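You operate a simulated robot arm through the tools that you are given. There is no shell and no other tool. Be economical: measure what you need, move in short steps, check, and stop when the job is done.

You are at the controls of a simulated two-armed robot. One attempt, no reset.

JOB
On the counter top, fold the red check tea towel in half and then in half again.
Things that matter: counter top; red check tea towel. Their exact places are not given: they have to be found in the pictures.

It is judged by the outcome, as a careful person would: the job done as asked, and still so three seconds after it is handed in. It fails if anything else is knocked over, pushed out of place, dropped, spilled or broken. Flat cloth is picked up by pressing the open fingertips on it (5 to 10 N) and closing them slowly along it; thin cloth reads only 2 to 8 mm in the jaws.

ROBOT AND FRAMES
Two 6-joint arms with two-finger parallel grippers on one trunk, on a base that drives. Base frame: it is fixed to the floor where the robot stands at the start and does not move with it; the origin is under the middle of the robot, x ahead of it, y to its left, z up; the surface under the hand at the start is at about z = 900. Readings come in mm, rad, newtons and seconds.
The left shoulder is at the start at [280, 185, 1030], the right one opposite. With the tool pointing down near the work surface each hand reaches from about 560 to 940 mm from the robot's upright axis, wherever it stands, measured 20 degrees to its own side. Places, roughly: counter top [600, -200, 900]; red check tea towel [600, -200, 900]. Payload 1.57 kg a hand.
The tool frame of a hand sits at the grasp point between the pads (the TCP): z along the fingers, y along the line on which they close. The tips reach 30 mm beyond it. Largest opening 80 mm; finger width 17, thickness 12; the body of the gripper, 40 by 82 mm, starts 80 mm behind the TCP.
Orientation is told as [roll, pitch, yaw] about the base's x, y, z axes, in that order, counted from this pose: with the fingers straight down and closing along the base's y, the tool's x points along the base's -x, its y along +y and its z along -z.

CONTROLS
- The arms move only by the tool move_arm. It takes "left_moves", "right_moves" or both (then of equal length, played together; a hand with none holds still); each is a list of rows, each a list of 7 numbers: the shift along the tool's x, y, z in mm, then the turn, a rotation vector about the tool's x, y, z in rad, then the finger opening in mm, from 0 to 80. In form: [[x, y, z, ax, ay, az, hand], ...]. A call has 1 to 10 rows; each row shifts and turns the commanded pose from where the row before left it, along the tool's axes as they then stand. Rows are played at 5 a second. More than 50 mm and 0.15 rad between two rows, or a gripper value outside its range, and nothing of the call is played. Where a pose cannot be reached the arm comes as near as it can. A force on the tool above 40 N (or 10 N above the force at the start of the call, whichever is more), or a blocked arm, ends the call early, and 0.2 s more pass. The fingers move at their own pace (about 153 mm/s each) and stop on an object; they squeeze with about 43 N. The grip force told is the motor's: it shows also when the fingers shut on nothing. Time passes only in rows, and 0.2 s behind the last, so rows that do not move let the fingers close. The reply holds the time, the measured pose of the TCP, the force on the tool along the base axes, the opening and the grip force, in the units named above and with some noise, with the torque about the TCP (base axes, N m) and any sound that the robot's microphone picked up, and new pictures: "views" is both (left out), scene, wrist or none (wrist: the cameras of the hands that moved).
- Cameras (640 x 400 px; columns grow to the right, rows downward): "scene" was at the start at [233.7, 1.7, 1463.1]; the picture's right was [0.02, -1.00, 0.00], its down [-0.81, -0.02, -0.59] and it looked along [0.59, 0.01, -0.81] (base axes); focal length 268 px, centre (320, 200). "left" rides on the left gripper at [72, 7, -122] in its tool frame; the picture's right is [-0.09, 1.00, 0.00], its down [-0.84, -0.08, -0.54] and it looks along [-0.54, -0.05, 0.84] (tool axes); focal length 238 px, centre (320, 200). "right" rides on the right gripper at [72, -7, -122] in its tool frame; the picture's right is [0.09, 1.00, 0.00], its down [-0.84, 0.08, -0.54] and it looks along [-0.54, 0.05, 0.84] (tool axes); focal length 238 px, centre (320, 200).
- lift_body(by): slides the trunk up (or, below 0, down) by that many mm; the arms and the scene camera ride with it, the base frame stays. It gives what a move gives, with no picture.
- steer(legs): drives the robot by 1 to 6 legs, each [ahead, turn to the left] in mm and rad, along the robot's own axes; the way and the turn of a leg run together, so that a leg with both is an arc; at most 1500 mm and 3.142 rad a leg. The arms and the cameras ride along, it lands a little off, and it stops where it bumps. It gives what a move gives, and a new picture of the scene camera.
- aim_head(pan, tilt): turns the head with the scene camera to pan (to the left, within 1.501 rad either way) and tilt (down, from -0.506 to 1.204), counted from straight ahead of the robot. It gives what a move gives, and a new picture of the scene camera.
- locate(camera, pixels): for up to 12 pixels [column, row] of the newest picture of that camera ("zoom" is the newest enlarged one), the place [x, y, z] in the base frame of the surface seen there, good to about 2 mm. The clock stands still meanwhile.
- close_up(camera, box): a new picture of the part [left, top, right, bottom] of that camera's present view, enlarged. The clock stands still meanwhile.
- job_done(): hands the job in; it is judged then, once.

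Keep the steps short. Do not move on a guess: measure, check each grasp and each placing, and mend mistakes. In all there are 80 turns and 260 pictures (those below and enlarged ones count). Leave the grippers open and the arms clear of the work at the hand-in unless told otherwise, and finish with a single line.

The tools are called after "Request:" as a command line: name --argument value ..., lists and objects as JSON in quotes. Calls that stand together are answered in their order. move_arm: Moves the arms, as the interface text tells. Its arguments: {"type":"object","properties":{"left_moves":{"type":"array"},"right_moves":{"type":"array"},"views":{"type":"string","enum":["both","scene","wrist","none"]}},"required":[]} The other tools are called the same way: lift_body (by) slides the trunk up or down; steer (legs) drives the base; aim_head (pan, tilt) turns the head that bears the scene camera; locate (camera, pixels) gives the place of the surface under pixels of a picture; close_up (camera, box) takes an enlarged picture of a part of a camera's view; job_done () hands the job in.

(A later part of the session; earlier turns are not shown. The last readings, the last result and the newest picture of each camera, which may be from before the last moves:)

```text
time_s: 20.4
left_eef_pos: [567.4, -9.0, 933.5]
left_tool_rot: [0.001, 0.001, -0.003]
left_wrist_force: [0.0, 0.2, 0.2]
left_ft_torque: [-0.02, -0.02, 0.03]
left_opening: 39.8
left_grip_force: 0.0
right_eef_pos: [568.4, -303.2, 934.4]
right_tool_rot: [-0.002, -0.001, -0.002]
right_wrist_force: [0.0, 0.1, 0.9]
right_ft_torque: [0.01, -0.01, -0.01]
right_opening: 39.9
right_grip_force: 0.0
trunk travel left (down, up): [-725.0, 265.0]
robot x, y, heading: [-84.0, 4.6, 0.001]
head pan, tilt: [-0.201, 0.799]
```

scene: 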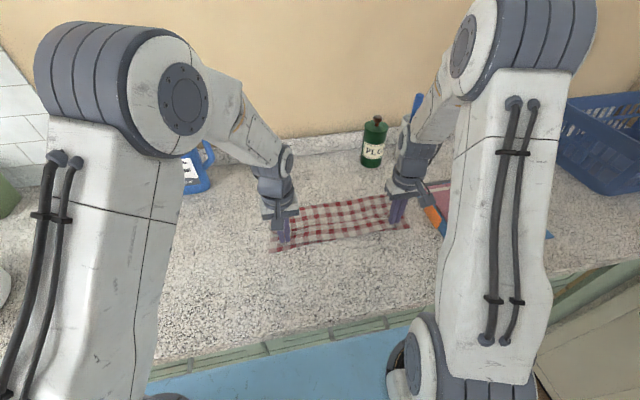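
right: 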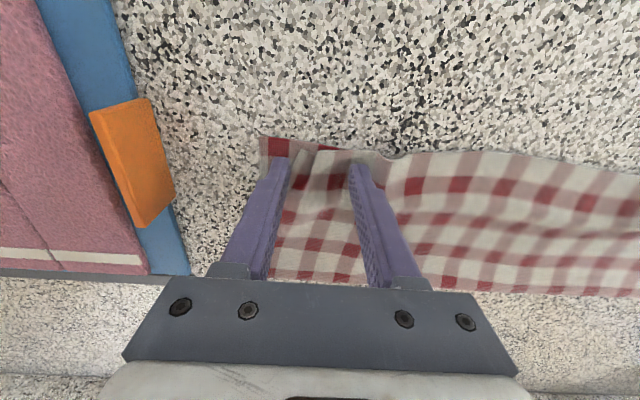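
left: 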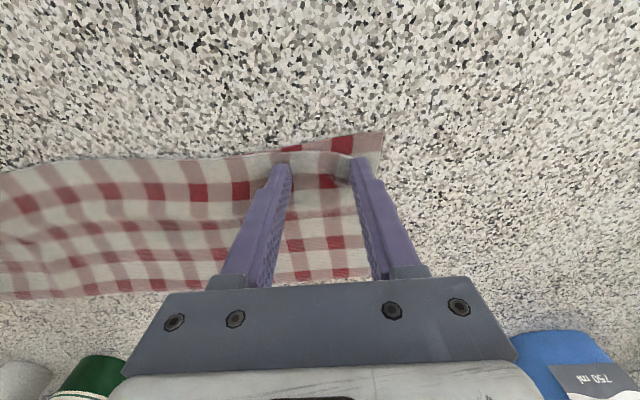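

Released cleanly. I lift both hands straight up and look.

Request:
move_arm --left_moves '[[0, 0, -10, 0, 0, 0, 40], [0, 0, -30, 0, 0, 0, 40], [0, 15, -40, 0, 0, 0, 40], [0, 35, -35, 0, 0, 0, 40], [0, 40, -25, 0, 0, 0, 40]]' --right_moves '[[0, 0, -10, 0, 0, 0, 40], [0, 0, -30, 0, 0, 0, 40], [0, -15, -40, 0, 0, 0, 40], [0, -35, -35, 0, 0, 0, 40], [0, -40, -25, 0, 0, 0, 40]]' --views "none"

Request:
close_up --camera "scene" --box '[240, 150, 440, 275]'

```text
time_s: 21.6
left_eef_pos: [567.4, 78.9, 1074.5]
left_tool_rot: [-0.001, -0.001, -0.003]
left_wrist_force: [-0.8, 0.0, 0.2]
left_ft_torque: [-0.03, 0.01, 0.0]
left_opening: 39.9
left_grip_force: 0.0
right_eef_pos: [566.7, -393.8, 1075.0]
right_tool_rot: [0.0, 0.0, 0.002]
right_wrist_force: [0.3, 0.0, 0.1]
right_ft_torque: [-0.01, 0.0, 0.01]
right_opening: 40.0
right_grip_force: 0.1
trunk travel left (down, up): [-725.0, 265.0]
robot x, y, heading: [-80.7, -0.4, -0.003]
head pan, tilt: [-0.201, 0.799]
```

```text
3.20 times, centred on (340, 212) of scene
```

zoom: 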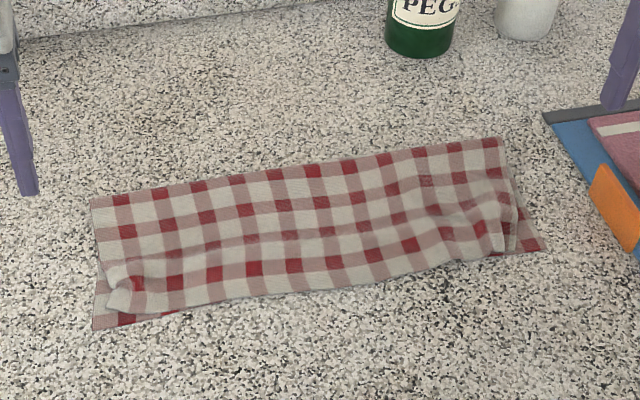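

First half-fold is good; the two near corners keep a small pinched ridge. I look closer at them.

Request:
close_up --camera "left" --box '[0, 60, 320, 260]'

Request:
locate --camera "zoom" --pixels '[[100, 100]]'

Request:
close_up --camera "right" --box '[250, 60, 640, 304]'

```text
2.00 times, centred on (160, 160) of left
```

zoom: 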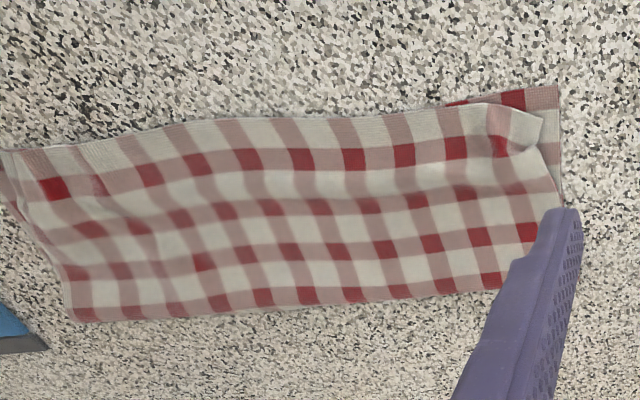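

```text
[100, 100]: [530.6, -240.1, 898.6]
```

```text
1.64 times, centred on (445, 182) of right
```

zoom: 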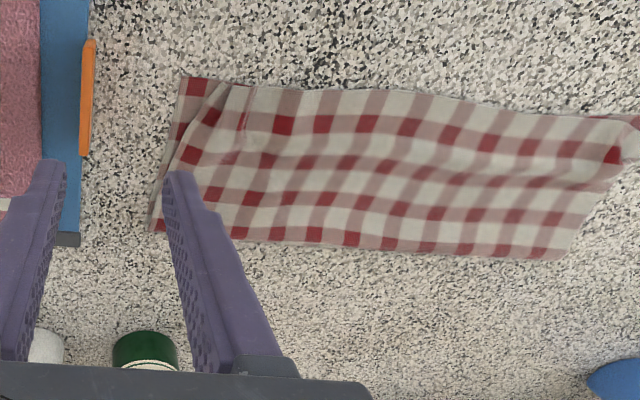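

Request:
locate --camera "zoom" --pixels '[[185, 79], [230, 84], [212, 125], [240, 110], [190, 155], [160, 228], [620, 160], [500, 110], [560, 258]]'

Request:
locate --camera "left" --pixels '[[277, 104], [270, 118], [250, 130], [243, 112], [265, 134], [278, 160]]'

```text
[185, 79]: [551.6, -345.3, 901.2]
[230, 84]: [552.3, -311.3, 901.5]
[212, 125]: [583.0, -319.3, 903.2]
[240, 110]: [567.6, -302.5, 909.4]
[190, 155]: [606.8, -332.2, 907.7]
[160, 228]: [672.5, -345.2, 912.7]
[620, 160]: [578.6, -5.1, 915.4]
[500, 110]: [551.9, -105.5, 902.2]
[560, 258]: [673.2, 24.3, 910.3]
```

```text
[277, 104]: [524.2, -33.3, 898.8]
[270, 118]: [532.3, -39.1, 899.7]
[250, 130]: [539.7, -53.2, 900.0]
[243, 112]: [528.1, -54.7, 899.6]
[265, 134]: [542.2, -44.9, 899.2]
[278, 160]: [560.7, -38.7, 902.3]
```

I'll smooth both corners at once: fingers closed, press lightly on the upper layer by each ridge, drag outwards (the lower layer stays taut). First, position above.

Request:
move_arm --left_moves '[[0, -22, 20, 0, 0, 0, 0], [0, -23, 30, 0, 0, 0, 0], [0, -23, 40, 0, 0, 0, 0], [0, -23, 40, 0, 0, 0, 0], [0, 0, 9, 0, 0, 0, 0]]' --right_moves '[[0, 24, 20, 0, 0, 0, 0], [0, 25, 30, 0, 0, 0, 0], [0, 25, 40, 0, 0, 0, 0], [0, 24, 40, 0, 0, 0, 0], [0, 0, 9, 0, 0, 0, 0]]' --views "none"

Request:
move_arm --left_moves '[[0, 0, 1.5, 0, 0, 0, 0], [0, 0, 1.5, 0, 0, 0, 0]]' --right_moves '[[0, 0, 1.5, 0, 0, 0, 0], [0, 0, 1.5, 0, 0, 0, 0]]' --views "wrist"

```text
time_s: 22.8
left_eef_pos: [567.2, -10.3, 933.1]
left_tool_rot: [0.0, -0.001, -0.003]
left_wrist_force: [0.7, 0.3, 1.1]
left_ft_torque: [0.01, 0.01, -0.01]
left_opening: 0.1
left_grip_force: 21.4
right_eef_pos: [568.1, -295.3, 934.2]
right_tool_rot: [-0.001, -0.002, -0.002]
right_wrist_force: [0.1, 0.0, 1.1]
right_ft_torque: [-0.01, 0.01, 0.01]
right_opening: 0.0
right_grip_force: 21.4
trunk travel left (down, up): [-725.0, 265.0]
robot x, y, heading: [-80.4, -1.9, -0.008]
head pan, tilt: [-0.201, 0.799]
```

```text
time_s: 23.4
left_eef_pos: [567.7, -10.2, 932.1]
left_tool_rot: [-0.001, -0.001, 0.0]
left_wrist_force: [-0.6, 1.2, 6.3]
left_ft_torque: [0.08, 0.04, -0.03]
left_opening: 0.3
left_grip_force: 21.2
right_eef_pos: [568.9, -295.3, 931.9]
right_tool_rot: [0.0, -0.002, 0.0]
right_wrist_force: [-1.7, 0.5, 14.5]
right_ft_torque: [-0.09, 0.2, -0.04]
right_opening: 0.2
right_grip_force: 21.4
trunk travel left (down, up): [-725.0, 265.0]
robot x, y, heading: [-84.5, 0.1, -0.004]
head pan, tilt: [-0.201, 0.799]
```

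right: 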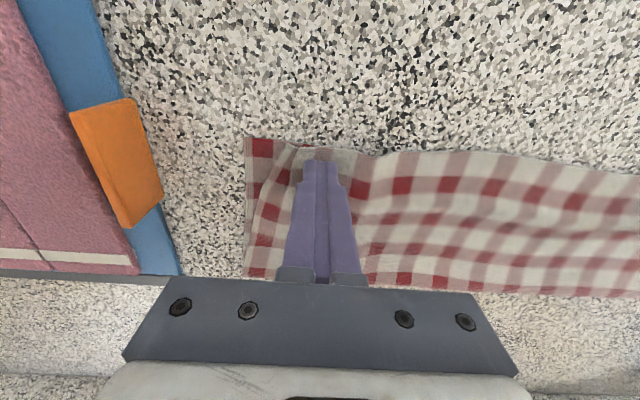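
left: 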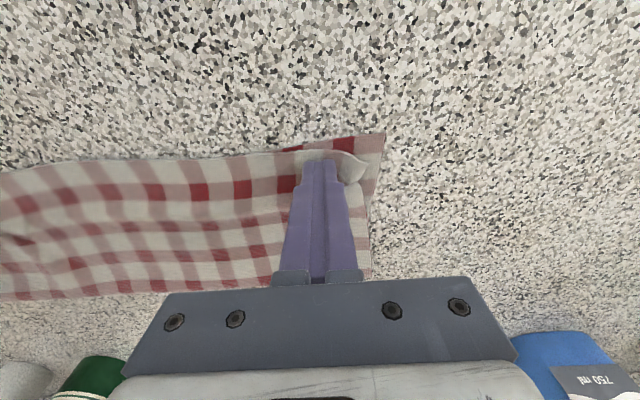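

Contact left 6 N, right 14 N. I ease the right slightly and drag outward 24 mm each, with 2 mm toward me.

Request:
move_arm --left_moves '[[0, 4, 0, 0, 0, 0, 0], [0.5, 5, 0, 0, 0, 0, 0], [0.5, 5, 0, 0, 0, 0, 0], [0.5, 5, 0, 0, 0, 0, 0], [0.5, 5, 0, 0, 0, 0, 0]]' --right_moves '[[0, -4, -0.7, 0, 0, 0, 0], [0.5, -5, 0, 0, 0, 0, 0], [0.5, -5, 0, 0, 0, 0, 0], [0.5, -5, 0, 0, 0, 0, 0], [0.5, -5, 0, 0, 0, 0, 0]]' --views "wrist"

```text
time_s: 24.6
left_eef_pos: [565.1, 13.4, 932.2]
left_tool_rot: [-0.001, -0.001, -0.002]
left_wrist_force: [-0.3, -10.1, 10.9]
left_ft_torque: [-0.25, 0.0, -0.02]
left_opening: 0.1
left_grip_force: 21.2
right_eef_pos: [565.4, -319.2, 933.7]
right_tool_rot: [0.0, -0.002, -0.003]
right_wrist_force: [2.1, 9.5, 12.5]
right_ft_torque: [0.23, 0.02, -0.05]
right_opening: 0.0
right_grip_force: 21.1
trunk travel left (down, up): [-725.0, 265.0]
robot x, y, heading: [-80.2, -0.8, -0.003]
head pan, tilt: [-0.201, 0.799]
```

right: 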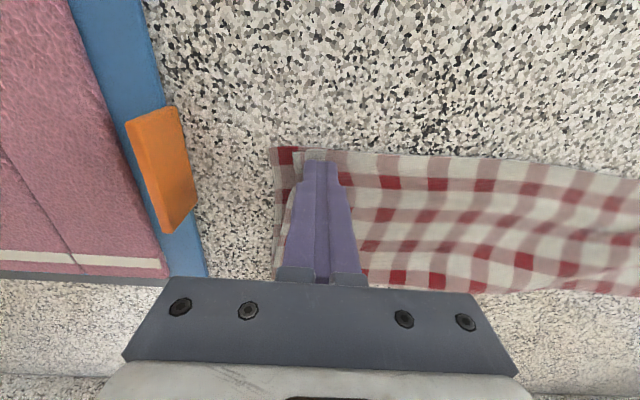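
left: 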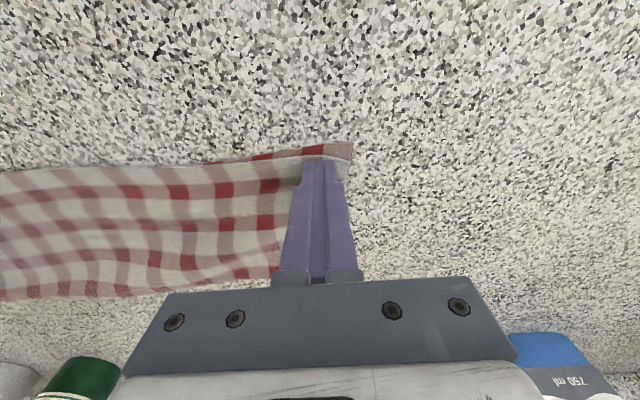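

The ridges smoothed out. I lift off and look.

Request:
move_arm --left_moves '[[0, -1, -3, 0, 0, 0, 0], [0, 0, -30, 0, 0, 0, 0], [0, 25, -40, 0, 0, 0, 0], [0, 35, -35, 0, 0, 0, 0], [0, 40, -25, 0, 0, 0, 40]]' --right_moves '[[0, 1, -3, 0, 0, 0, 0], [0, 0, -30, 0, 0, 0, 0], [0, -25, -40, 0, 0, 0, 0], [0, -35, -35, 0, 0, 0, 0], [0, -40, -25, 0, 0, 0, 40]]' --views "scene"

Request:
close_up --camera "scene" --box '[250, 170, 430, 282]'

```text
time_s: 25.8
left_eef_pos: [566.5, 113.6, 1063.2]
left_tool_rot: [0.0, -0.001, -0.002]
left_wrist_force: [0.6, 0.4, 0.8]
left_ft_torque: [-0.01, -0.03, 0.04]
left_opening: 39.6
left_grip_force: 0.1
right_eef_pos: [565.8, -419.0, 1066.2]
right_tool_rot: [-0.001, 0.0, -0.002]
right_wrist_force: [0.2, 1.2, 0.5]
right_ft_torque: [0.04, 0.02, -0.03]
right_opening: 39.8
right_grip_force: 0.1
trunk travel left (down, up): [-725.0, 265.0]
robot x, y, heading: [-79.6, 0.3, -0.0]
head pan, tilt: [-0.201, 0.799]
```

scene: 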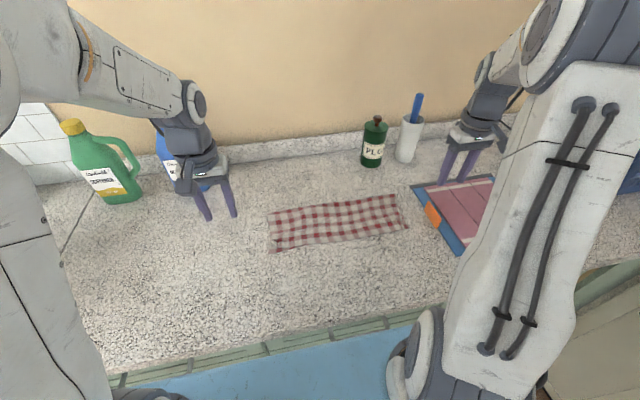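

```text
3.56 times, centred on (340, 226) of scene
```

zoom: 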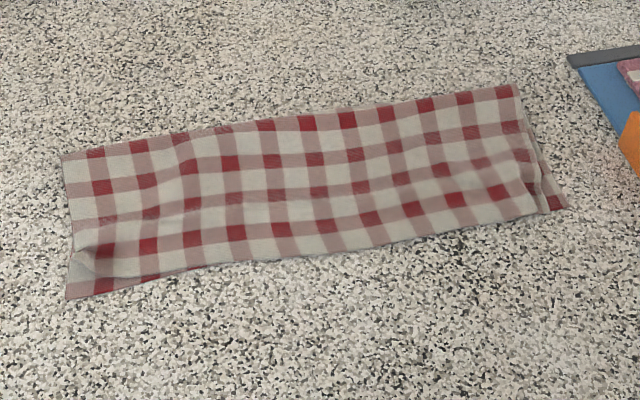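

Half-folded towel looks neat. I measure it, and move the left hand out of the way; the right hand will do the second fold (left short edge over to the right).

Request:
locate --camera "zoom" --pixels '[[62, 158], [68, 225], [66, 297], [516, 87], [545, 160], [565, 207], [300, 258], [290, 118], [130, 275]]'

Request:
move_arm --left_moves '[[0, 40, -20, 0, 0, 0, 40], [0, 40, -20, 0, 0, 0, 40], [0, 40, -20, 0, 0, 0, 40], [0, 40, -20, 0, 0, 0, 40]]' --right_moves '[[0, 20, -10, 0, 0, 0.14, 30], [0, 25, -10, 0, 0, 0.14, 30], [0, 25, 0, 0, 0, 0.14, 30], [0, 25, 0, 0, 0, 0.14, 30]]' --views "none"

```text
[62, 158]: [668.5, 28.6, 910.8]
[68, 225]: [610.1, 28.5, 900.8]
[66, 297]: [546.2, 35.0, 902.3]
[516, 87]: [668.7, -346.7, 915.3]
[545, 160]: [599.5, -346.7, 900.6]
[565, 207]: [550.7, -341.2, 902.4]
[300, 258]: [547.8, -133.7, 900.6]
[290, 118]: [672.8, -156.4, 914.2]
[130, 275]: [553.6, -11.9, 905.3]
```

```text
time_s: 26.8
left_eef_pos: [566.6, 272.7, 1144.0]
left_tool_rot: [0.001, 0.0, -0.004]
left_wrist_force: [0.2, -0.4, 0.0]
left_ft_torque: [0.0, 0.03, 0.0]
left_opening: 40.1
left_grip_force: 0.1
right_eef_pos: [586.9, -327.7, 1085.9]
right_tool_rot: [-0.001, -0.001, -0.562]
right_wrist_force: [0.0, 0.1, 0.0]
right_ft_torque: [0.03, 0.01, 0.0]
right_opening: 29.9
right_grip_force: 0.2
trunk travel left (down, up): [-725.0, 265.0]
robot x, y, heading: [-81.7, 1.2, 0.001]
head pan, tilt: [-0.201, 0.799]
```

Request:
move_arm --right_moves '[[0, 0, 0, 0, 0, 0.144, 30], [0, 0, 0, 0, 0, 0.144, 30], [0, 0, 0, 0, 0, 0.144, 30], [0, 0, 0, 0, 0, 0.144, 30], [0, 0, 0, 0, 0, 0.144, 30], [0, 0, 0, 0, 0, 0.144, 30], [0, 0, 0, 0, 0, 0.144, 30]]' --views "scene"

```text
time_s: 28.4
left_eef_pos: [565.7, 272.4, 1144.1]
left_tool_rot: [0.0, 0.001, -0.005]
left_wrist_force: [-0.8, -0.2, 0.5]
left_ft_torque: [-0.01, 0.0, 0.04]
left_opening: 40.1
left_grip_force: 0.1
right_eef_pos: [586.2, -326.4, 1085.5]
right_tool_rot: [0.001, 0.0, -1.573]
right_wrist_force: [0.2, -0.6, 0.9]
right_ft_torque: [0.0, 0.02, 0.02]
right_opening: 29.9
right_grip_force: 0.0
trunk travel left (down, up): [-725.0, 265.0]
robot x, y, heading: [-81.8, 0.9, 0.001]
head pan, tilt: [-0.201, 0.799]
```

scene: 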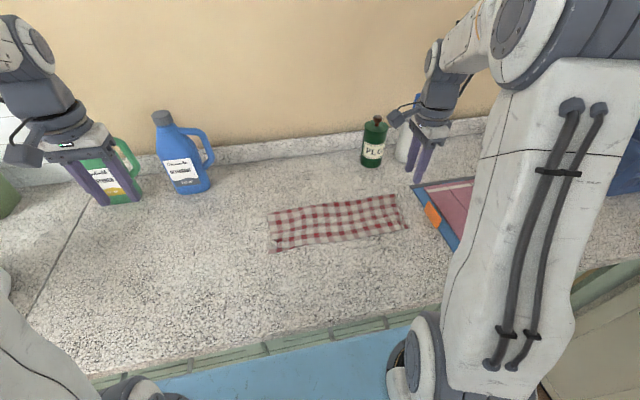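

Yaw works. Before grasping, I test in the air that the planned end lean (about 0.9 rad) is reachable here.

Request:
move_arm --right_moves '[[0, 0, 0, 0, 0.15, 0, 30], [0, 0, 0, 0, 0.15, 0, 30], [0, 0, 0, 0, 0.15, 0, 30], [0, 0, 0, 0, 0.15, 0, 30], [0, 0, 0, 0, 0.15, 0, 30], [0, 0, 0, 0, 0.15, 0, 30]]' --views "scene"

```text
time_s: 29.8
left_eef_pos: [566.2, 271.7, 1145.2]
left_tool_rot: [-0.003, -0.001, -0.002]
left_wrist_force: [-0.5, 0.6, 0.3]
left_ft_torque: [-0.03, 0.03, 0.0]
left_opening: 39.9
left_grip_force: 0.1
right_eef_pos: [586.0, -326.1, 1084.1]
right_tool_rot: [0.001, 0.903, -1.568]
right_wrist_force: [-0.4, 0.8, 0.0]
right_ft_torque: [0.01, -0.01, 0.02]
right_opening: 29.8
right_grip_force: 0.0
trunk travel left (down, up): [-725.0, 265.0]
robot x, y, heading: [-79.0, 1.3, -0.005]
head pan, tilt: [-0.201, 0.799]
```

scene: 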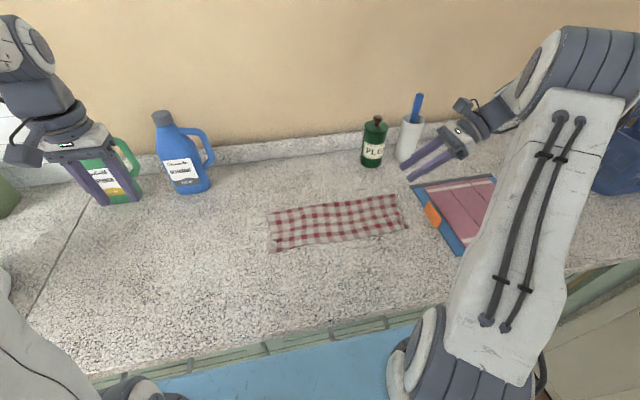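

The lean works. I turn back to a slight opposite lean (-0.2 rad) and then go over the left edge.

Request:
move_arm --right_moves '[[0, 0, 0, 0, -0.138, 0, 30], [0, 0, 0, 0, -0.138, 0, 30], [0, 0, 0, 0, -0.138, 0, 30], [0, 0, 0, 0, -0.138, 0, 30], [0, 0, 0, 0, -0.138, 0, 30], [0, 0, 0, 0, -0.138, 0, 30], [0, 0, 0, 0, -0.138, 0, 30], [0, 0, 0, 0, -0.138, 0, 30]]' --views "none"

```text
time_s: 31.6
left_eef_pos: [567.8, 272.6, 1144.6]
left_tool_rot: [0.001, 0.002, -0.002]
left_wrist_force: [0.3, 0.2, -0.7]
left_ft_torque: [0.03, 0.0, 0.01]
left_opening: 40.0
left_grip_force: 0.1
right_eef_pos: [588.6, -326.4, 1085.4]
right_tool_rot: [0.001, -0.208, -1.569]
right_wrist_force: [0.9, 0.2, -0.2]
right_ft_torque: [0.01, 0.02, -0.01]
right_opening: 30.1
right_grip_force: 0.2
trunk travel left (down, up): [-725.0, 265.0]
robot x, y, heading: [-81.0, 1.4, -0.004]
head pan, tilt: [-0.201, 0.799]
```

Request:
move_arm --right_moves '[[46, 2.6, 5.3, 0, 0, 0, 30], [46, 2.6, 5.3, 0, 0, 0, 30], [46, 2.6, 5.3, 0, 0, 0, 30], [46, 2.6, 5.3, 0, 0, 0, 30], [46, 2.6, 5.3, 0, 0, 0, 30], [46, 2.6, 5.3, 0, 0, 0, 30], [46, 2.6, 5.3, 0, 0, 0, 30], [46, 2.6, 5.3, 0, 0, 0, 30]]'

```text
time_s: 33.4
left_eef_pos: [565.3, 271.6, 1144.2]
left_tool_rot: [0.0, -0.001, -0.001]
left_wrist_force: [-0.7, 0.2, -0.1]
left_ft_torque: [0.0, -0.03, 0.01]
left_opening: 40.2
left_grip_force: 0.0
right_eef_pos: [606.7, 23.7, 968.3]
right_tool_rot: [0.0, -0.205, -1.571]
right_wrist_force: [-0.1, -0.1, 0.5]
right_ft_torque: [-0.01, -0.01, 0.0]
right_opening: 30.0
right_grip_force: 0.0
trunk travel left (down, up): [-725.0, 265.0]
robot x, y, heading: [-80.2, -0.2, -0.008]
head pan, tilt: [-0.201, 0.799]
```

scene: 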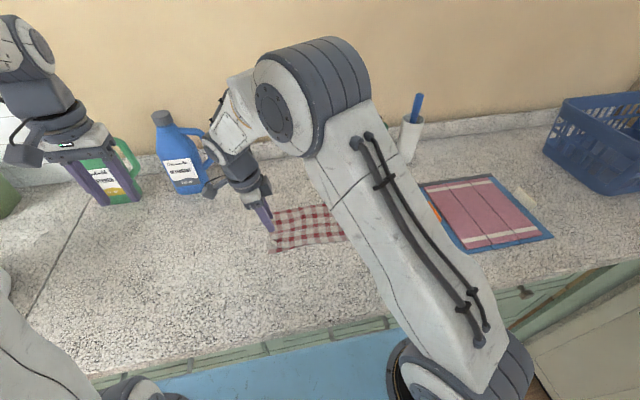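
right: 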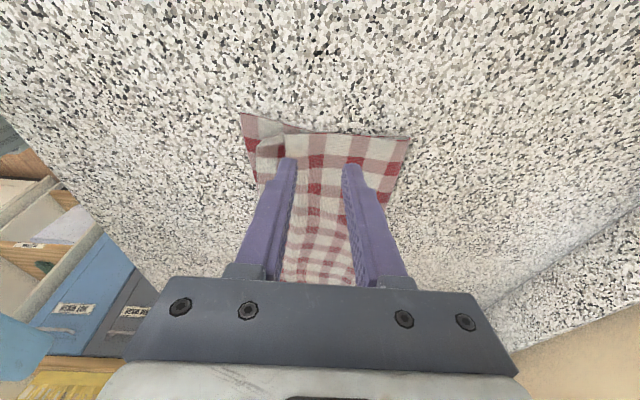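

Request:
locate --camera "right" --pixels '[[242, 115], [285, 130], [330, 135], [375, 137], [408, 138], [265, 140], [320, 160], [320, 200]]'

Request:
close_up --camera "right" --box '[220, 90, 420, 215]'

```text
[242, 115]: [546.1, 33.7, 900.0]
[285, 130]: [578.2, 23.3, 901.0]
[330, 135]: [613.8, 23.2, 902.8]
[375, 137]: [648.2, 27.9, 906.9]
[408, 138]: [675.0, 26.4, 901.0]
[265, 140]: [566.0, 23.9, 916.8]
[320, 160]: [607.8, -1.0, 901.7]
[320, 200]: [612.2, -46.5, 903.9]
```

```text
3.20 times, centred on (320, 152) of right
```

zoom: 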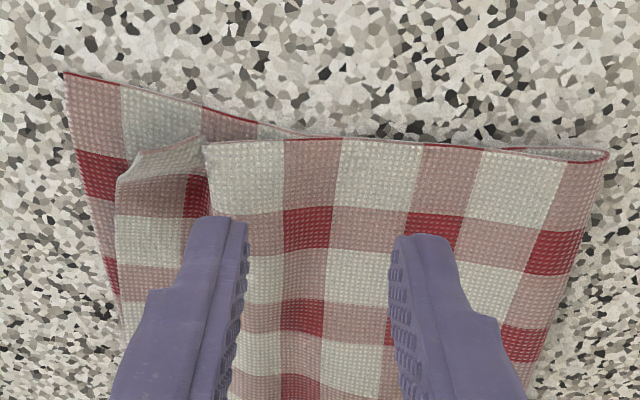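

The edge at mid is y≈23 and both layers line up there. I descend to contact.

Request:
move_arm --right_moves '[[2, 3, 15, 0, 0, 0, 30], [1, 0, 12, 0, 0, 0, 30], [0.5, 0, 4, 0, 0, 0, 30]]' --views "none"

```text
time_s: 34.2
left_eef_pos: [566.9, 271.9, 1144.4]
left_tool_rot: [-0.001, 0.001, -0.002]
left_wrist_force: [0.4, -0.9, -0.3]
left_ft_torque: [-0.01, 0.02, 0.03]
left_opening: 40.2
left_grip_force: 0.1
right_eef_pos: [611.1, 23.1, 938.3]
right_tool_rot: [0.001, -0.204, -1.569]
right_wrist_force: [0.5, 0.1, 1.3]
right_ft_torque: [0.01, -0.01, -0.01]
right_opening: 30.2
right_grip_force: 0.1
trunk travel left (down, up): [-725.0, 265.0]
robot x, y, heading: [-80.9, 0.3, -0.002]
head pan, tilt: [-0.201, 0.799]
```

Request:
move_arm --right_moves '[[0.4, 0, 2, 0, 0, 0, 30], [0.4, 0, 2, 0, 0, 0, 30], [0.2, 0, 1, 0, 0, 0, 30]]' --views "wrist"

```text
time_s: 35.0
left_eef_pos: [566.3, 271.3, 1144.9]
left_tool_rot: [-0.001, 0.0, -0.002]
left_wrist_force: [0.6, -0.5, 0.5]
left_ft_torque: [-0.01, 0.01, 0.04]
left_opening: 40.0
left_grip_force: 0.0
right_eef_pos: [609.5, 22.1, 933.1]
right_tool_rot: [0.002, -0.204, -1.57]
right_wrist_force: [-1.5, -0.1, 6.8]
right_ft_torque: [0.01, 0.12, -0.03]
right_opening: 30.0
right_grip_force: 0.1
trunk travel left (down, up): [-725.0, 265.0]
robot x, y, heading: [-80.9, -0.7, -0.001]
head pan, tilt: [-0.201, 0.799]
```

right: 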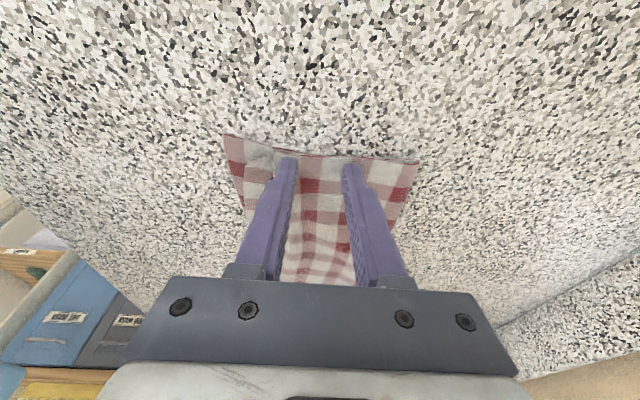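

6.8 N. A touch more, then close slowly.

Request:
move_arm --right_moves '[[0, 0, 0.5, 0, 0, 0, 27], [0, 0, 0, 0, 0, 0, 24], [0, 0, 0, 0, 0, 0, 20], [0, 0, 0, 0, 0, 0, 16], [0, 0, 0, 0, 0, 0, 12], [0, 0, 0, 0, 0, 0, 9], [0, 0, 0, 0, 0, 0, 6], [0, 0, 0, 0, 0, 0, 3], [0, 0, 0, 0, 0, 0, 0], [0, 0, 0, 0, 0, 0, 0]]' --views "wrist"

Request:
close_up --camera "right" --box '[220, 90, 420, 215]'

```text
time_s: 37.2
left_eef_pos: [564.5, 272.3, 1145.2]
left_tool_rot: [0.001, -0.002, -0.002]
left_wrist_force: [-0.9, -0.1, -0.1]
left_ft_torque: [0.0, -0.02, -0.01]
left_opening: 40.0
left_grip_force: 0.1
right_eef_pos: [609.6, 21.0, 932.3]
right_tool_rot: [0.002, -0.207, -1.568]
right_wrist_force: [-2.0, 0.4, 22.3]
right_ft_torque: [0.01, 0.16, 0.01]
right_opening: 3.7
right_grip_force: 24.5
trunk travel left (down, up): [-725.0, 265.0]
robot x, y, heading: [-82.7, 0.3, 0.001]
head pan, tilt: [-0.201, 0.799]
```

right: 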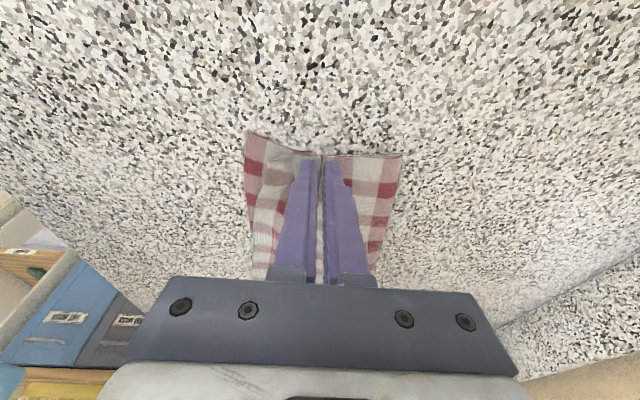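

```text
3.20 times, centred on (320, 152) of right
```

zoom: 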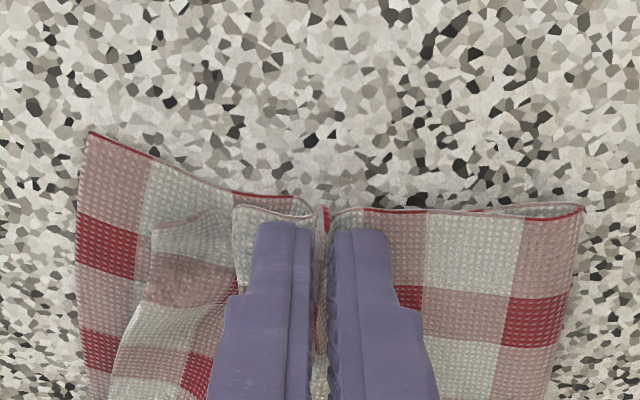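

3.7 mm: both layers held. I lift 45 mm and check.

Request:
move_arm --right_moves '[[-3, 0, -14.7, 0, 0, 0, 0], [-5, 0, -14.3, 0, 0, 0, 0], [-8, 0, -13.7, 0, 0, 0, 0]]'

Request:
close_up --camera "right" --box '[200, 80, 440, 230]'

```text
time_s: 38.0
left_eef_pos: [566.3, 271.9, 1145.0]
left_tool_rot: [0.0, 0.0, -0.001]
left_wrist_force: [0.2, -0.2, 0.9]
left_ft_torque: [0.03, -0.01, -0.01]
left_opening: 40.1
left_grip_force: 0.1
right_eef_pos: [611.5, 15.0, 977.7]
right_tool_rot: [-0.001, -0.207, -1.569]
right_wrist_force: [0.0, 0.3, 0.4]
right_ft_torque: [-0.01, 0.0, 0.01]
right_opening: 3.6
right_grip_force: 24.6
trunk travel left (down, up): [-725.0, 265.0]
robot x, y, heading: [-80.8, 1.8, -0.001]
head pan, tilt: [-0.201, 0.799]
```

scene: 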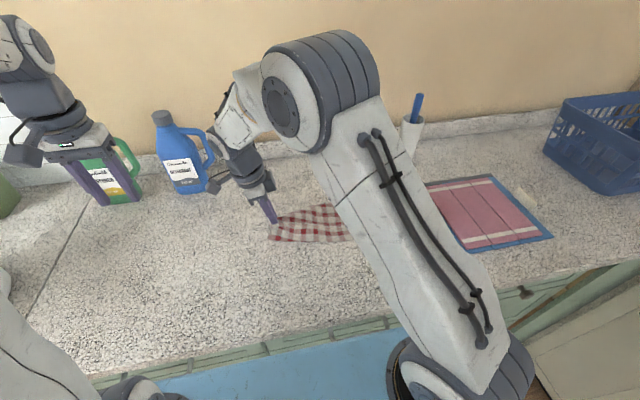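
right: 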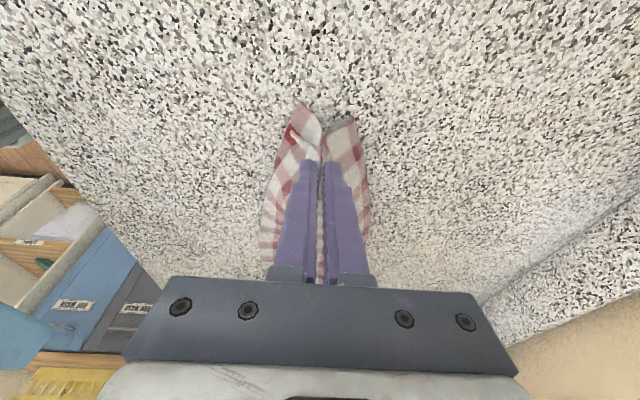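

```text
2.67 times, centred on (320, 155) of right
```

zoom: 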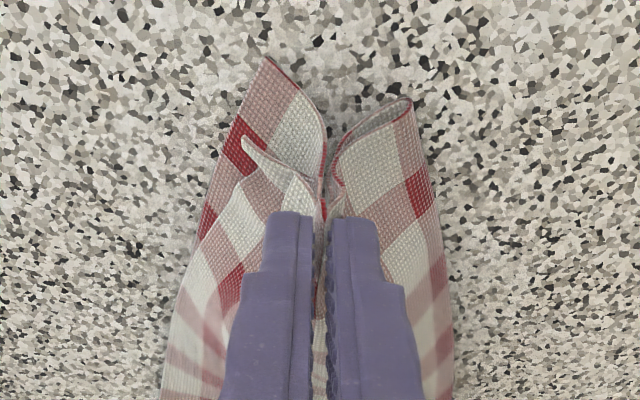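

Both layers come up together; the corners droop a bit. Now I carry the edge over in an arc to the right, progressively leaning the hand so it ends between the layers, pointing left and free to withdraw to the right.

Request:
move_arm --right_moves '[[-32.9, 0, -26.5, 0, 0.1, 0, 0], [-32.7, 0, -25, 0, 0.1, 0, 0], [-33.6, 0, -23.8, 0, 0.12, 0, 0], [-33.5, 0, -21.5, 0, 0.13, 0, 0], [-34.7, 0, -17.7, 0, 0.14, 0, 0], [-36.7, 0, -15.3, 0, 0.14, 0, 0]]'

```text
time_s: 39.4
left_eef_pos: [565.3, 272.0, 1144.4]
left_tool_rot: [-0.002, 0.0, -0.002]
left_wrist_force: [-0.4, 0.4, -0.2]
left_ft_torque: [-0.02, -0.02, -0.01]
left_opening: 40.4
left_grip_force: 0.0
right_eef_pos: [611.3, -188.5, 1088.9]
right_tool_rot: [0.001, 0.527, -1.57]
right_wrist_force: [-0.4, 0.0, 0.2]
right_ft_torque: [-0.05, -0.04, -0.01]
right_opening: 3.7
right_grip_force: 24.7
trunk travel left (down, up): [-725.0, 265.0]
robot x, y, heading: [-83.9, 3.0, 0.003]
head pan, tilt: [-0.201, 0.799]
```

scene: 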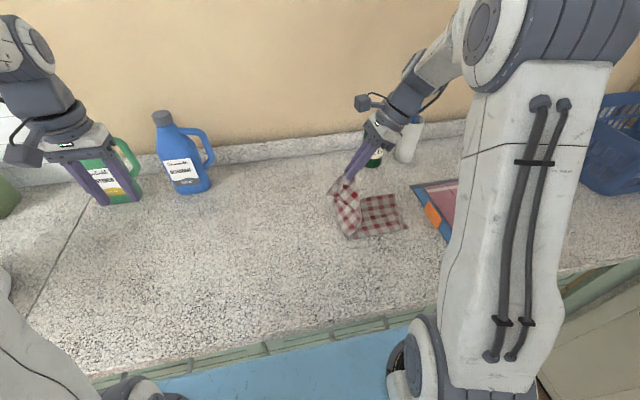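
right: 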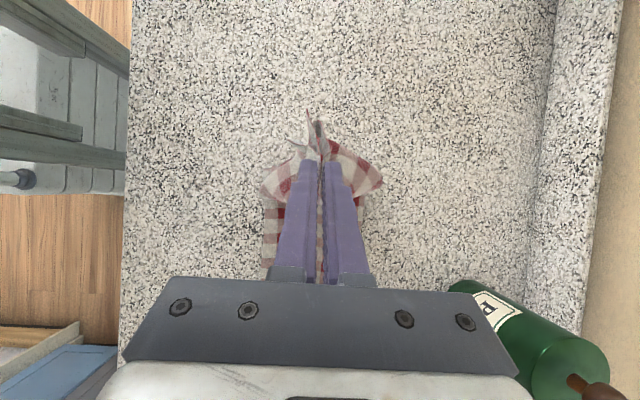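

Request:
close_up --camera "scene" --box '[290, 140, 450, 240]'

```text
4.00 times, centred on (370, 190) of scene
```

zoom: 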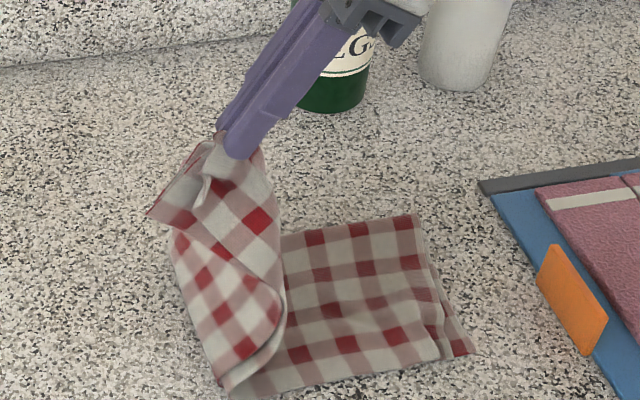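

The fold is forming with the crease about mid-length. I continue down to the right edge.

Request:
move_arm --right_moves '[[-40.3, 0, -9.2, 0, 0.14, 0, 0], [-42, 0, -6.7, 0, 0.14, 0, 0], [-43.7, 0, -3.6, 0, 0.14, 0, 0], [-43.7, 0, -3.4, 0, 0.14, 0, 0], [-36.5, 0, -2.9, 0, 0.11, 0, 0]]'

Request:
close_up --camera "scene" --box '[310, 160, 470, 260]'

```text
time_s: 40.6
left_eef_pos: [565.9, 272.5, 1145.2]
left_tool_rot: [-0.002, 0.0, 0.0]
left_wrist_force: [-0.4, 0.4, -0.7]
left_ft_torque: [-0.02, -0.03, -0.02]
left_opening: 39.9
left_grip_force: 0.1
right_eef_pos: [611.8, -345.8, 962.0]
right_tool_rot: [0.003, 1.197, -1.567]
right_wrist_force: [-0.2, 0.0, 0.6]
right_ft_torque: [0.0, 0.01, -0.04]
right_opening: 3.4
right_grip_force: 24.4
trunk travel left (down, up): [-725.0, 265.0]
robot x, y, heading: [-78.0, 2.0, -0.002]
head pan, tilt: [-0.201, 0.799]
```

scene: 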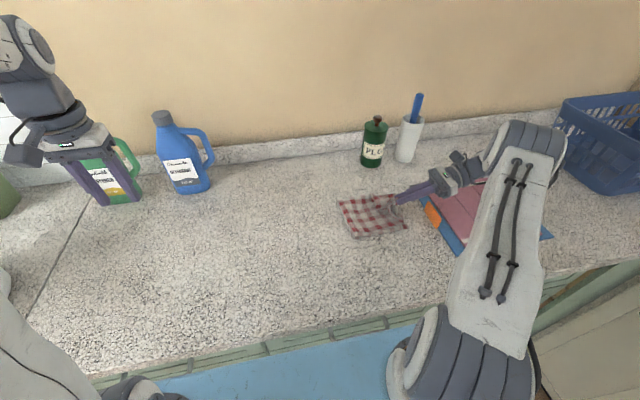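
right: 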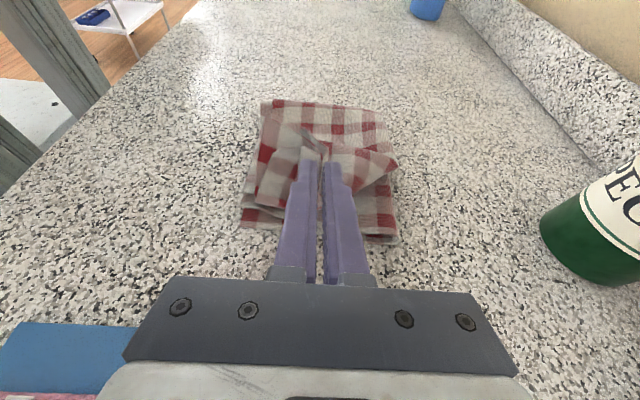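

```text
4.00 times, centred on (390, 210) of scene
```

zoom: 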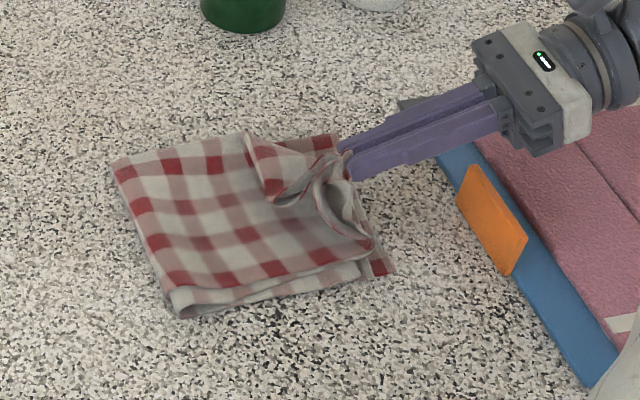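

Very good shape. I check crease, edges and the board's height under the hand before lowering.

Request:
locate --camera "zoom" --pixels '[[112, 162], [180, 312], [335, 137], [393, 272], [490, 180], [470, 170], [500, 265], [560, 170], [300, 180], [370, 255], [248, 140]]'

```text
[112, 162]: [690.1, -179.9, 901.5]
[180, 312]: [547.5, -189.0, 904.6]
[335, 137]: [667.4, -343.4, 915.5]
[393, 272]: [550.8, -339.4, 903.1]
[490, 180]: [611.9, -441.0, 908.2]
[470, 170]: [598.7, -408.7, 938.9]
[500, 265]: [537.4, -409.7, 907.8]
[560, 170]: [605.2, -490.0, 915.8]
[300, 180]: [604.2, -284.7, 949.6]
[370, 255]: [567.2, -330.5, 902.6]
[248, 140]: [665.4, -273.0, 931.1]
```

Request:
locate --camera "zoom" --pixels '[[475, 178], [465, 195], [490, 215], [515, 240], [500, 255], [505, 270], [462, 205], [480, 235]]'

```text
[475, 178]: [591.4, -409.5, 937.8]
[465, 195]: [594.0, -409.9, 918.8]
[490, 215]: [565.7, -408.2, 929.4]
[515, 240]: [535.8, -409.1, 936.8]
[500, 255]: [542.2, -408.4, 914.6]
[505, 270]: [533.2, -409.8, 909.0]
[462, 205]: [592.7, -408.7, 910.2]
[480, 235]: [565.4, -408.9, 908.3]
```

The orange piece on the board stands to z≈939 at y≈-409, x 533–598. With a lean of about 0.96 rad the hand clears it. I lower to tip z≈918, y≈-333.

Request:
move_arm --right_moves '[[-10.6, 0, -2.3, 0, -0.12, 0, 0], [-10.8, 0, -1.1, 0, -0.12, 0, 0], [-7.4, 0, 5.2, 0, 0, 0, 0]]'

Request:
close_up --camera "scene" --box '[310, 160, 470, 260]'

```text
time_s: 41.4
left_eef_pos: [567.0, 272.0, 1145.3]
left_tool_rot: [-0.002, -0.002, -0.002]
left_wrist_force: [0.8, -0.8, 0.9]
left_ft_torque: [0.0, -0.01, -0.02]
left_opening: 39.8
left_grip_force: 0.1
right_eef_pos: [610.7, -357.0, 936.4]
right_tool_rot: [0.0, 0.953, -1.568]
right_wrist_force: [0.3, -0.1, 1.5]
right_ft_torque: [0.04, -0.03, 0.0]
right_opening: 3.5
right_grip_force: 23.8
trunk travel left (down, up): [-725.0, 265.0]
robot x, y, heading: [-82.1, -4.2, -0.005]
head pan, tilt: [-0.201, 0.799]
```

scene: 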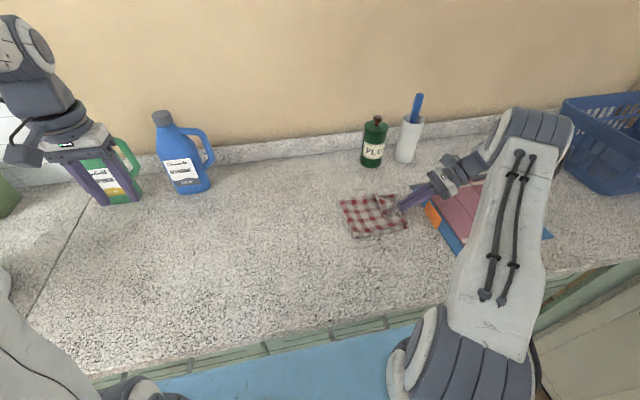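
right: 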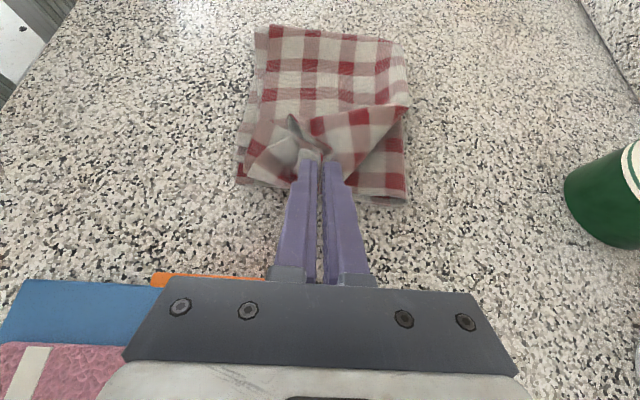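

```text
4.00 times, centred on (390, 210) of scene
```

zoom: 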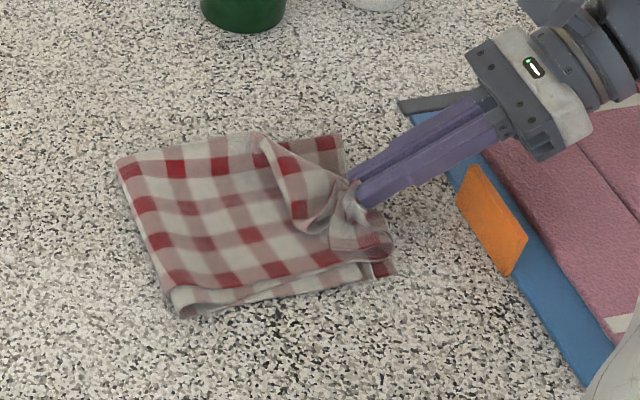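

I lower 5 mm more and open to 32 mm, which spreads the pinch, then look.

Request:
move_arm --right_moves '[[-4.1, 0, 2.9, 0, 0, 0, 0], [0, 0, 0, 0, 0, 0, 8], [0, 0, 0, 0, 0, 0, 16], [0, 0, 0, 0, 0, 0, 24], [0, 0, 0, 0, 0, 0, 32], [0, 0, 0, 0, 0, 0, 32]]' --views "wrist"

Request:
close_up --camera "scene" --box '[310, 160, 470, 260]'

```text
time_s: 42.8
left_eef_pos: [566.1, 273.0, 1145.3]
left_tool_rot: [-0.001, 0.002, -0.001]
left_wrist_force: [-0.6, 0.0, 0.2]
left_ft_torque: [-0.01, 0.01, -0.03]
left_opening: 40.1
left_grip_force: 0.1
right_eef_pos: [610.2, -358.5, 930.4]
right_tool_rot: [0.001, 0.954, -1.57]
right_wrist_force: [-0.4, 0.6, 0.8]
right_ft_torque: [-0.03, -0.03, -0.03]
right_opening: 31.9
right_grip_force: 0.1
trunk travel left (down, up): [-725.0, 265.0]
robot x, y, heading: [-82.1, -2.1, -0.001]
head pan, tilt: [-0.201, 0.799]
```

right: 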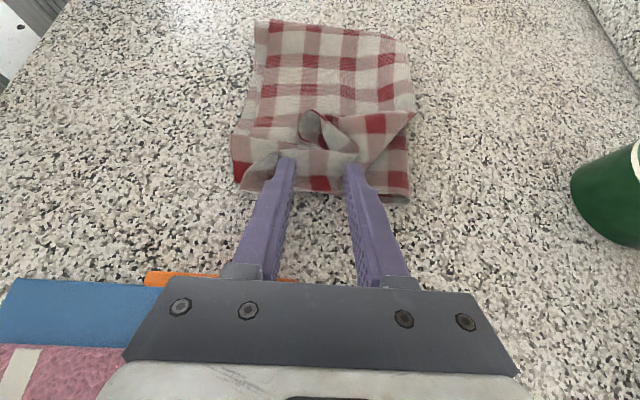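

```text
4.00 times, centred on (390, 210) of scene
```

zoom: 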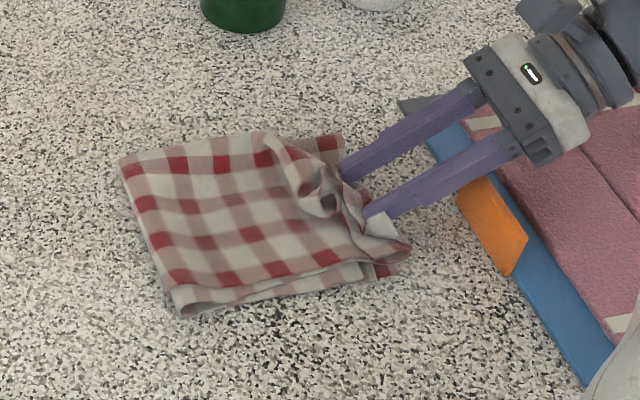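

Released. I withdraw the hand along its own axis and up, then view the edge.

Request:
move_arm --right_moves '[[3, 0, -15, 0, 0, 0, 32], [10, 0, -30, 0, 0, 0, 32], [15, 0, -35, 0, -0.1, 0, 32], [20, 0, -30, 0, -0.14, 0, 32], [20, 0, -10, 0, -0.14, 0, 32]]'

Request:
close_up --camera "scene" --box '[310, 160, 470, 260]'

```text
time_s: 44.0
left_eef_pos: [566.8, 272.1, 1144.4]
left_tool_rot: [0.0, 0.0, -0.002]
left_wrist_force: [-0.4, 0.2, 1.1]
left_ft_torque: [0.0, 0.0, -0.02]
left_opening: 39.8
left_grip_force: 0.0
right_eef_pos: [611.5, -409.6, 1054.5]
right_tool_rot: [0.001, 0.574, -1.572]
right_wrist_force: [0.0, -0.2, 0.4]
right_ft_torque: [-0.02, 0.02, 0.01]
right_opening: 32.0
right_grip_force: 0.0
trunk travel left (down, up): [-725.0, 265.0]
robot x, y, heading: [-76.8, -0.0, -0.0]
head pan, tilt: [-0.201, 0.799]
```

scene: 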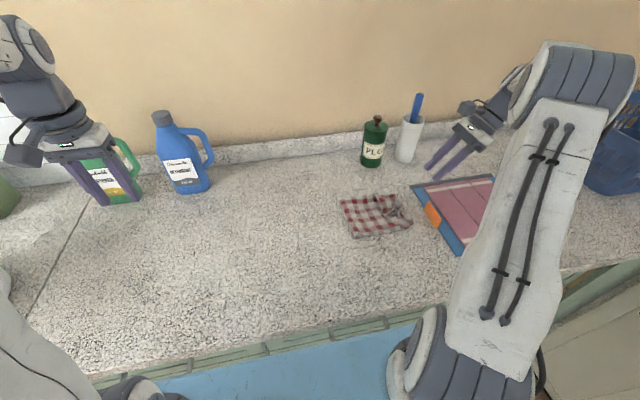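
right: 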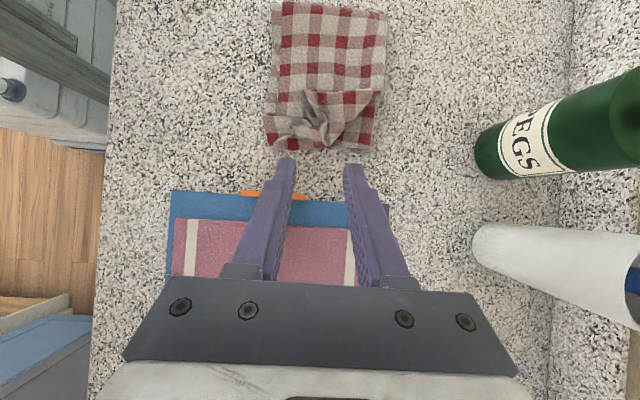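

```text
4.00 times, centred on (390, 210) of scene
```

zoom: 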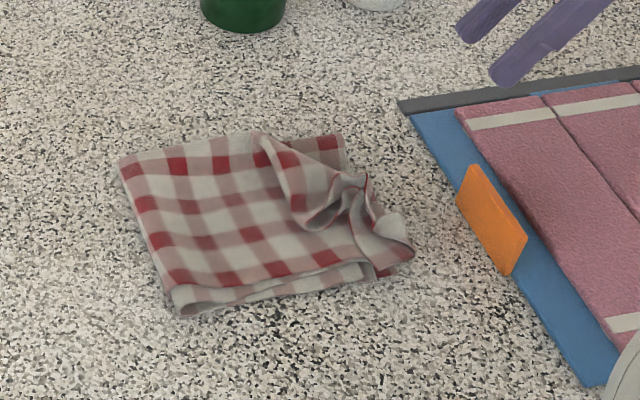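

Request:
close_up --camera "right" --box '[240, 0, 410, 160]'

Request:
locate --camera "right" --pixels '[[265, 145], [300, 148], [320, 145], [370, 148], [380, 95], [318, 95], [310, 115], [273, 5], [387, 10], [268, 100], [345, 120], [330, 110]]'

```text
2.50 times, centred on (325, 80) of right
```

zoom: 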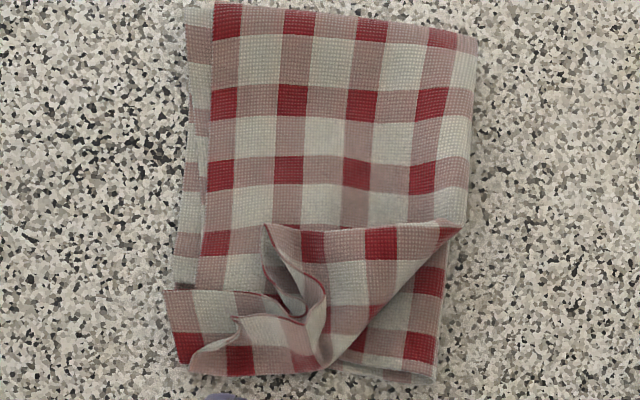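

```text
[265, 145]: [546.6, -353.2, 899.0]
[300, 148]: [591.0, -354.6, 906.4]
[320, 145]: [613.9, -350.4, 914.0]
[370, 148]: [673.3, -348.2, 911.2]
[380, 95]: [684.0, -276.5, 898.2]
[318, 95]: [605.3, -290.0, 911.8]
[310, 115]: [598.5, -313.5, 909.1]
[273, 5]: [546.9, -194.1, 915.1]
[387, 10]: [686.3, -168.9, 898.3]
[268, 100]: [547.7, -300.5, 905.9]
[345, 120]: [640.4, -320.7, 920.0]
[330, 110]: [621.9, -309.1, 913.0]
```

The far corner of the upper half is turned back on itself (diagonal flap). I bring the right hand upright above it to see it better.

Request:
move_arm --right_moves '[[20, 0, -20, 0, -0.1435, 0, 30], [20, 0, -10, 0, -0.1435, 0, 30], [20, 0, 0, 0, -0.1435, 0, 30], [20, 0, 0, 0, -0.1435, 0, 30], [0, 0, 30, 0, 0, 0, 30]]'

Request:
close_up --camera "right" --box '[220, 40, 440, 180]'

```text
time_s: 45.2
left_eef_pos: [566.3, 271.5, 1145.4]
left_tool_rot: [-0.001, 0.0, -0.002]
left_wrist_force: [0.0, 0.0, 0.4]
left_ft_torque: [-0.05, 0.04, 0.02]
left_opening: 39.8
left_grip_force: 0.0
right_eef_pos: [611.3, -350.5, 1079.2]
right_tool_rot: [0.001, -0.002, -1.57]
right_wrist_force: [0.5, 0.7, 0.3]
right_ft_torque: [-0.02, 0.0, -0.01]
right_opening: 29.7
right_grip_force: 0.0
trunk travel left (down, up): [-725.0, 265.0]
robot x, y, heading: [-84.2, 0.1, -0.002]
head pan, tilt: [-0.201, 0.799]
```

scene: 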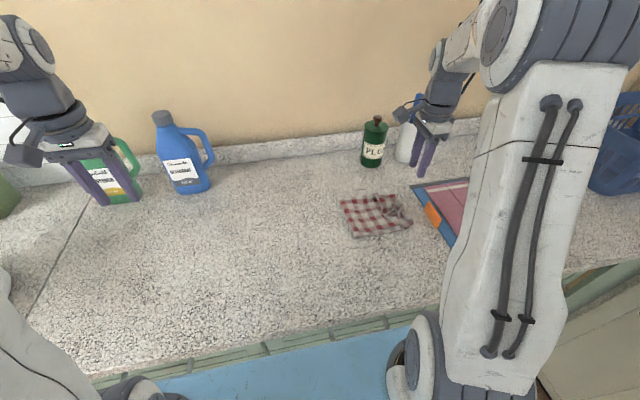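
right: 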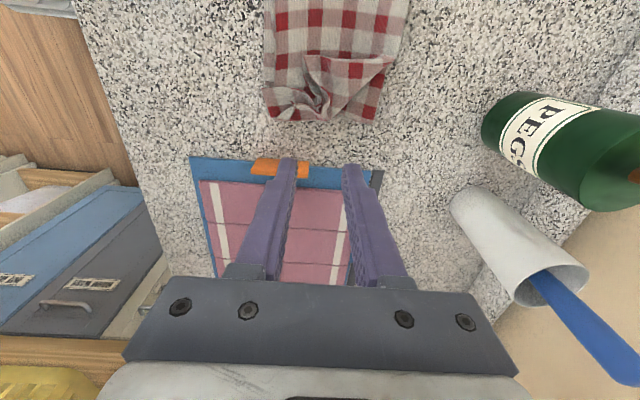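

```text
2.86 times, centred on (330, 110) of right
```

zoom: 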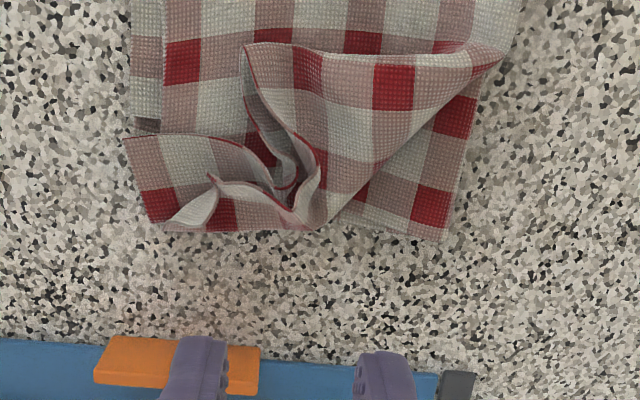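

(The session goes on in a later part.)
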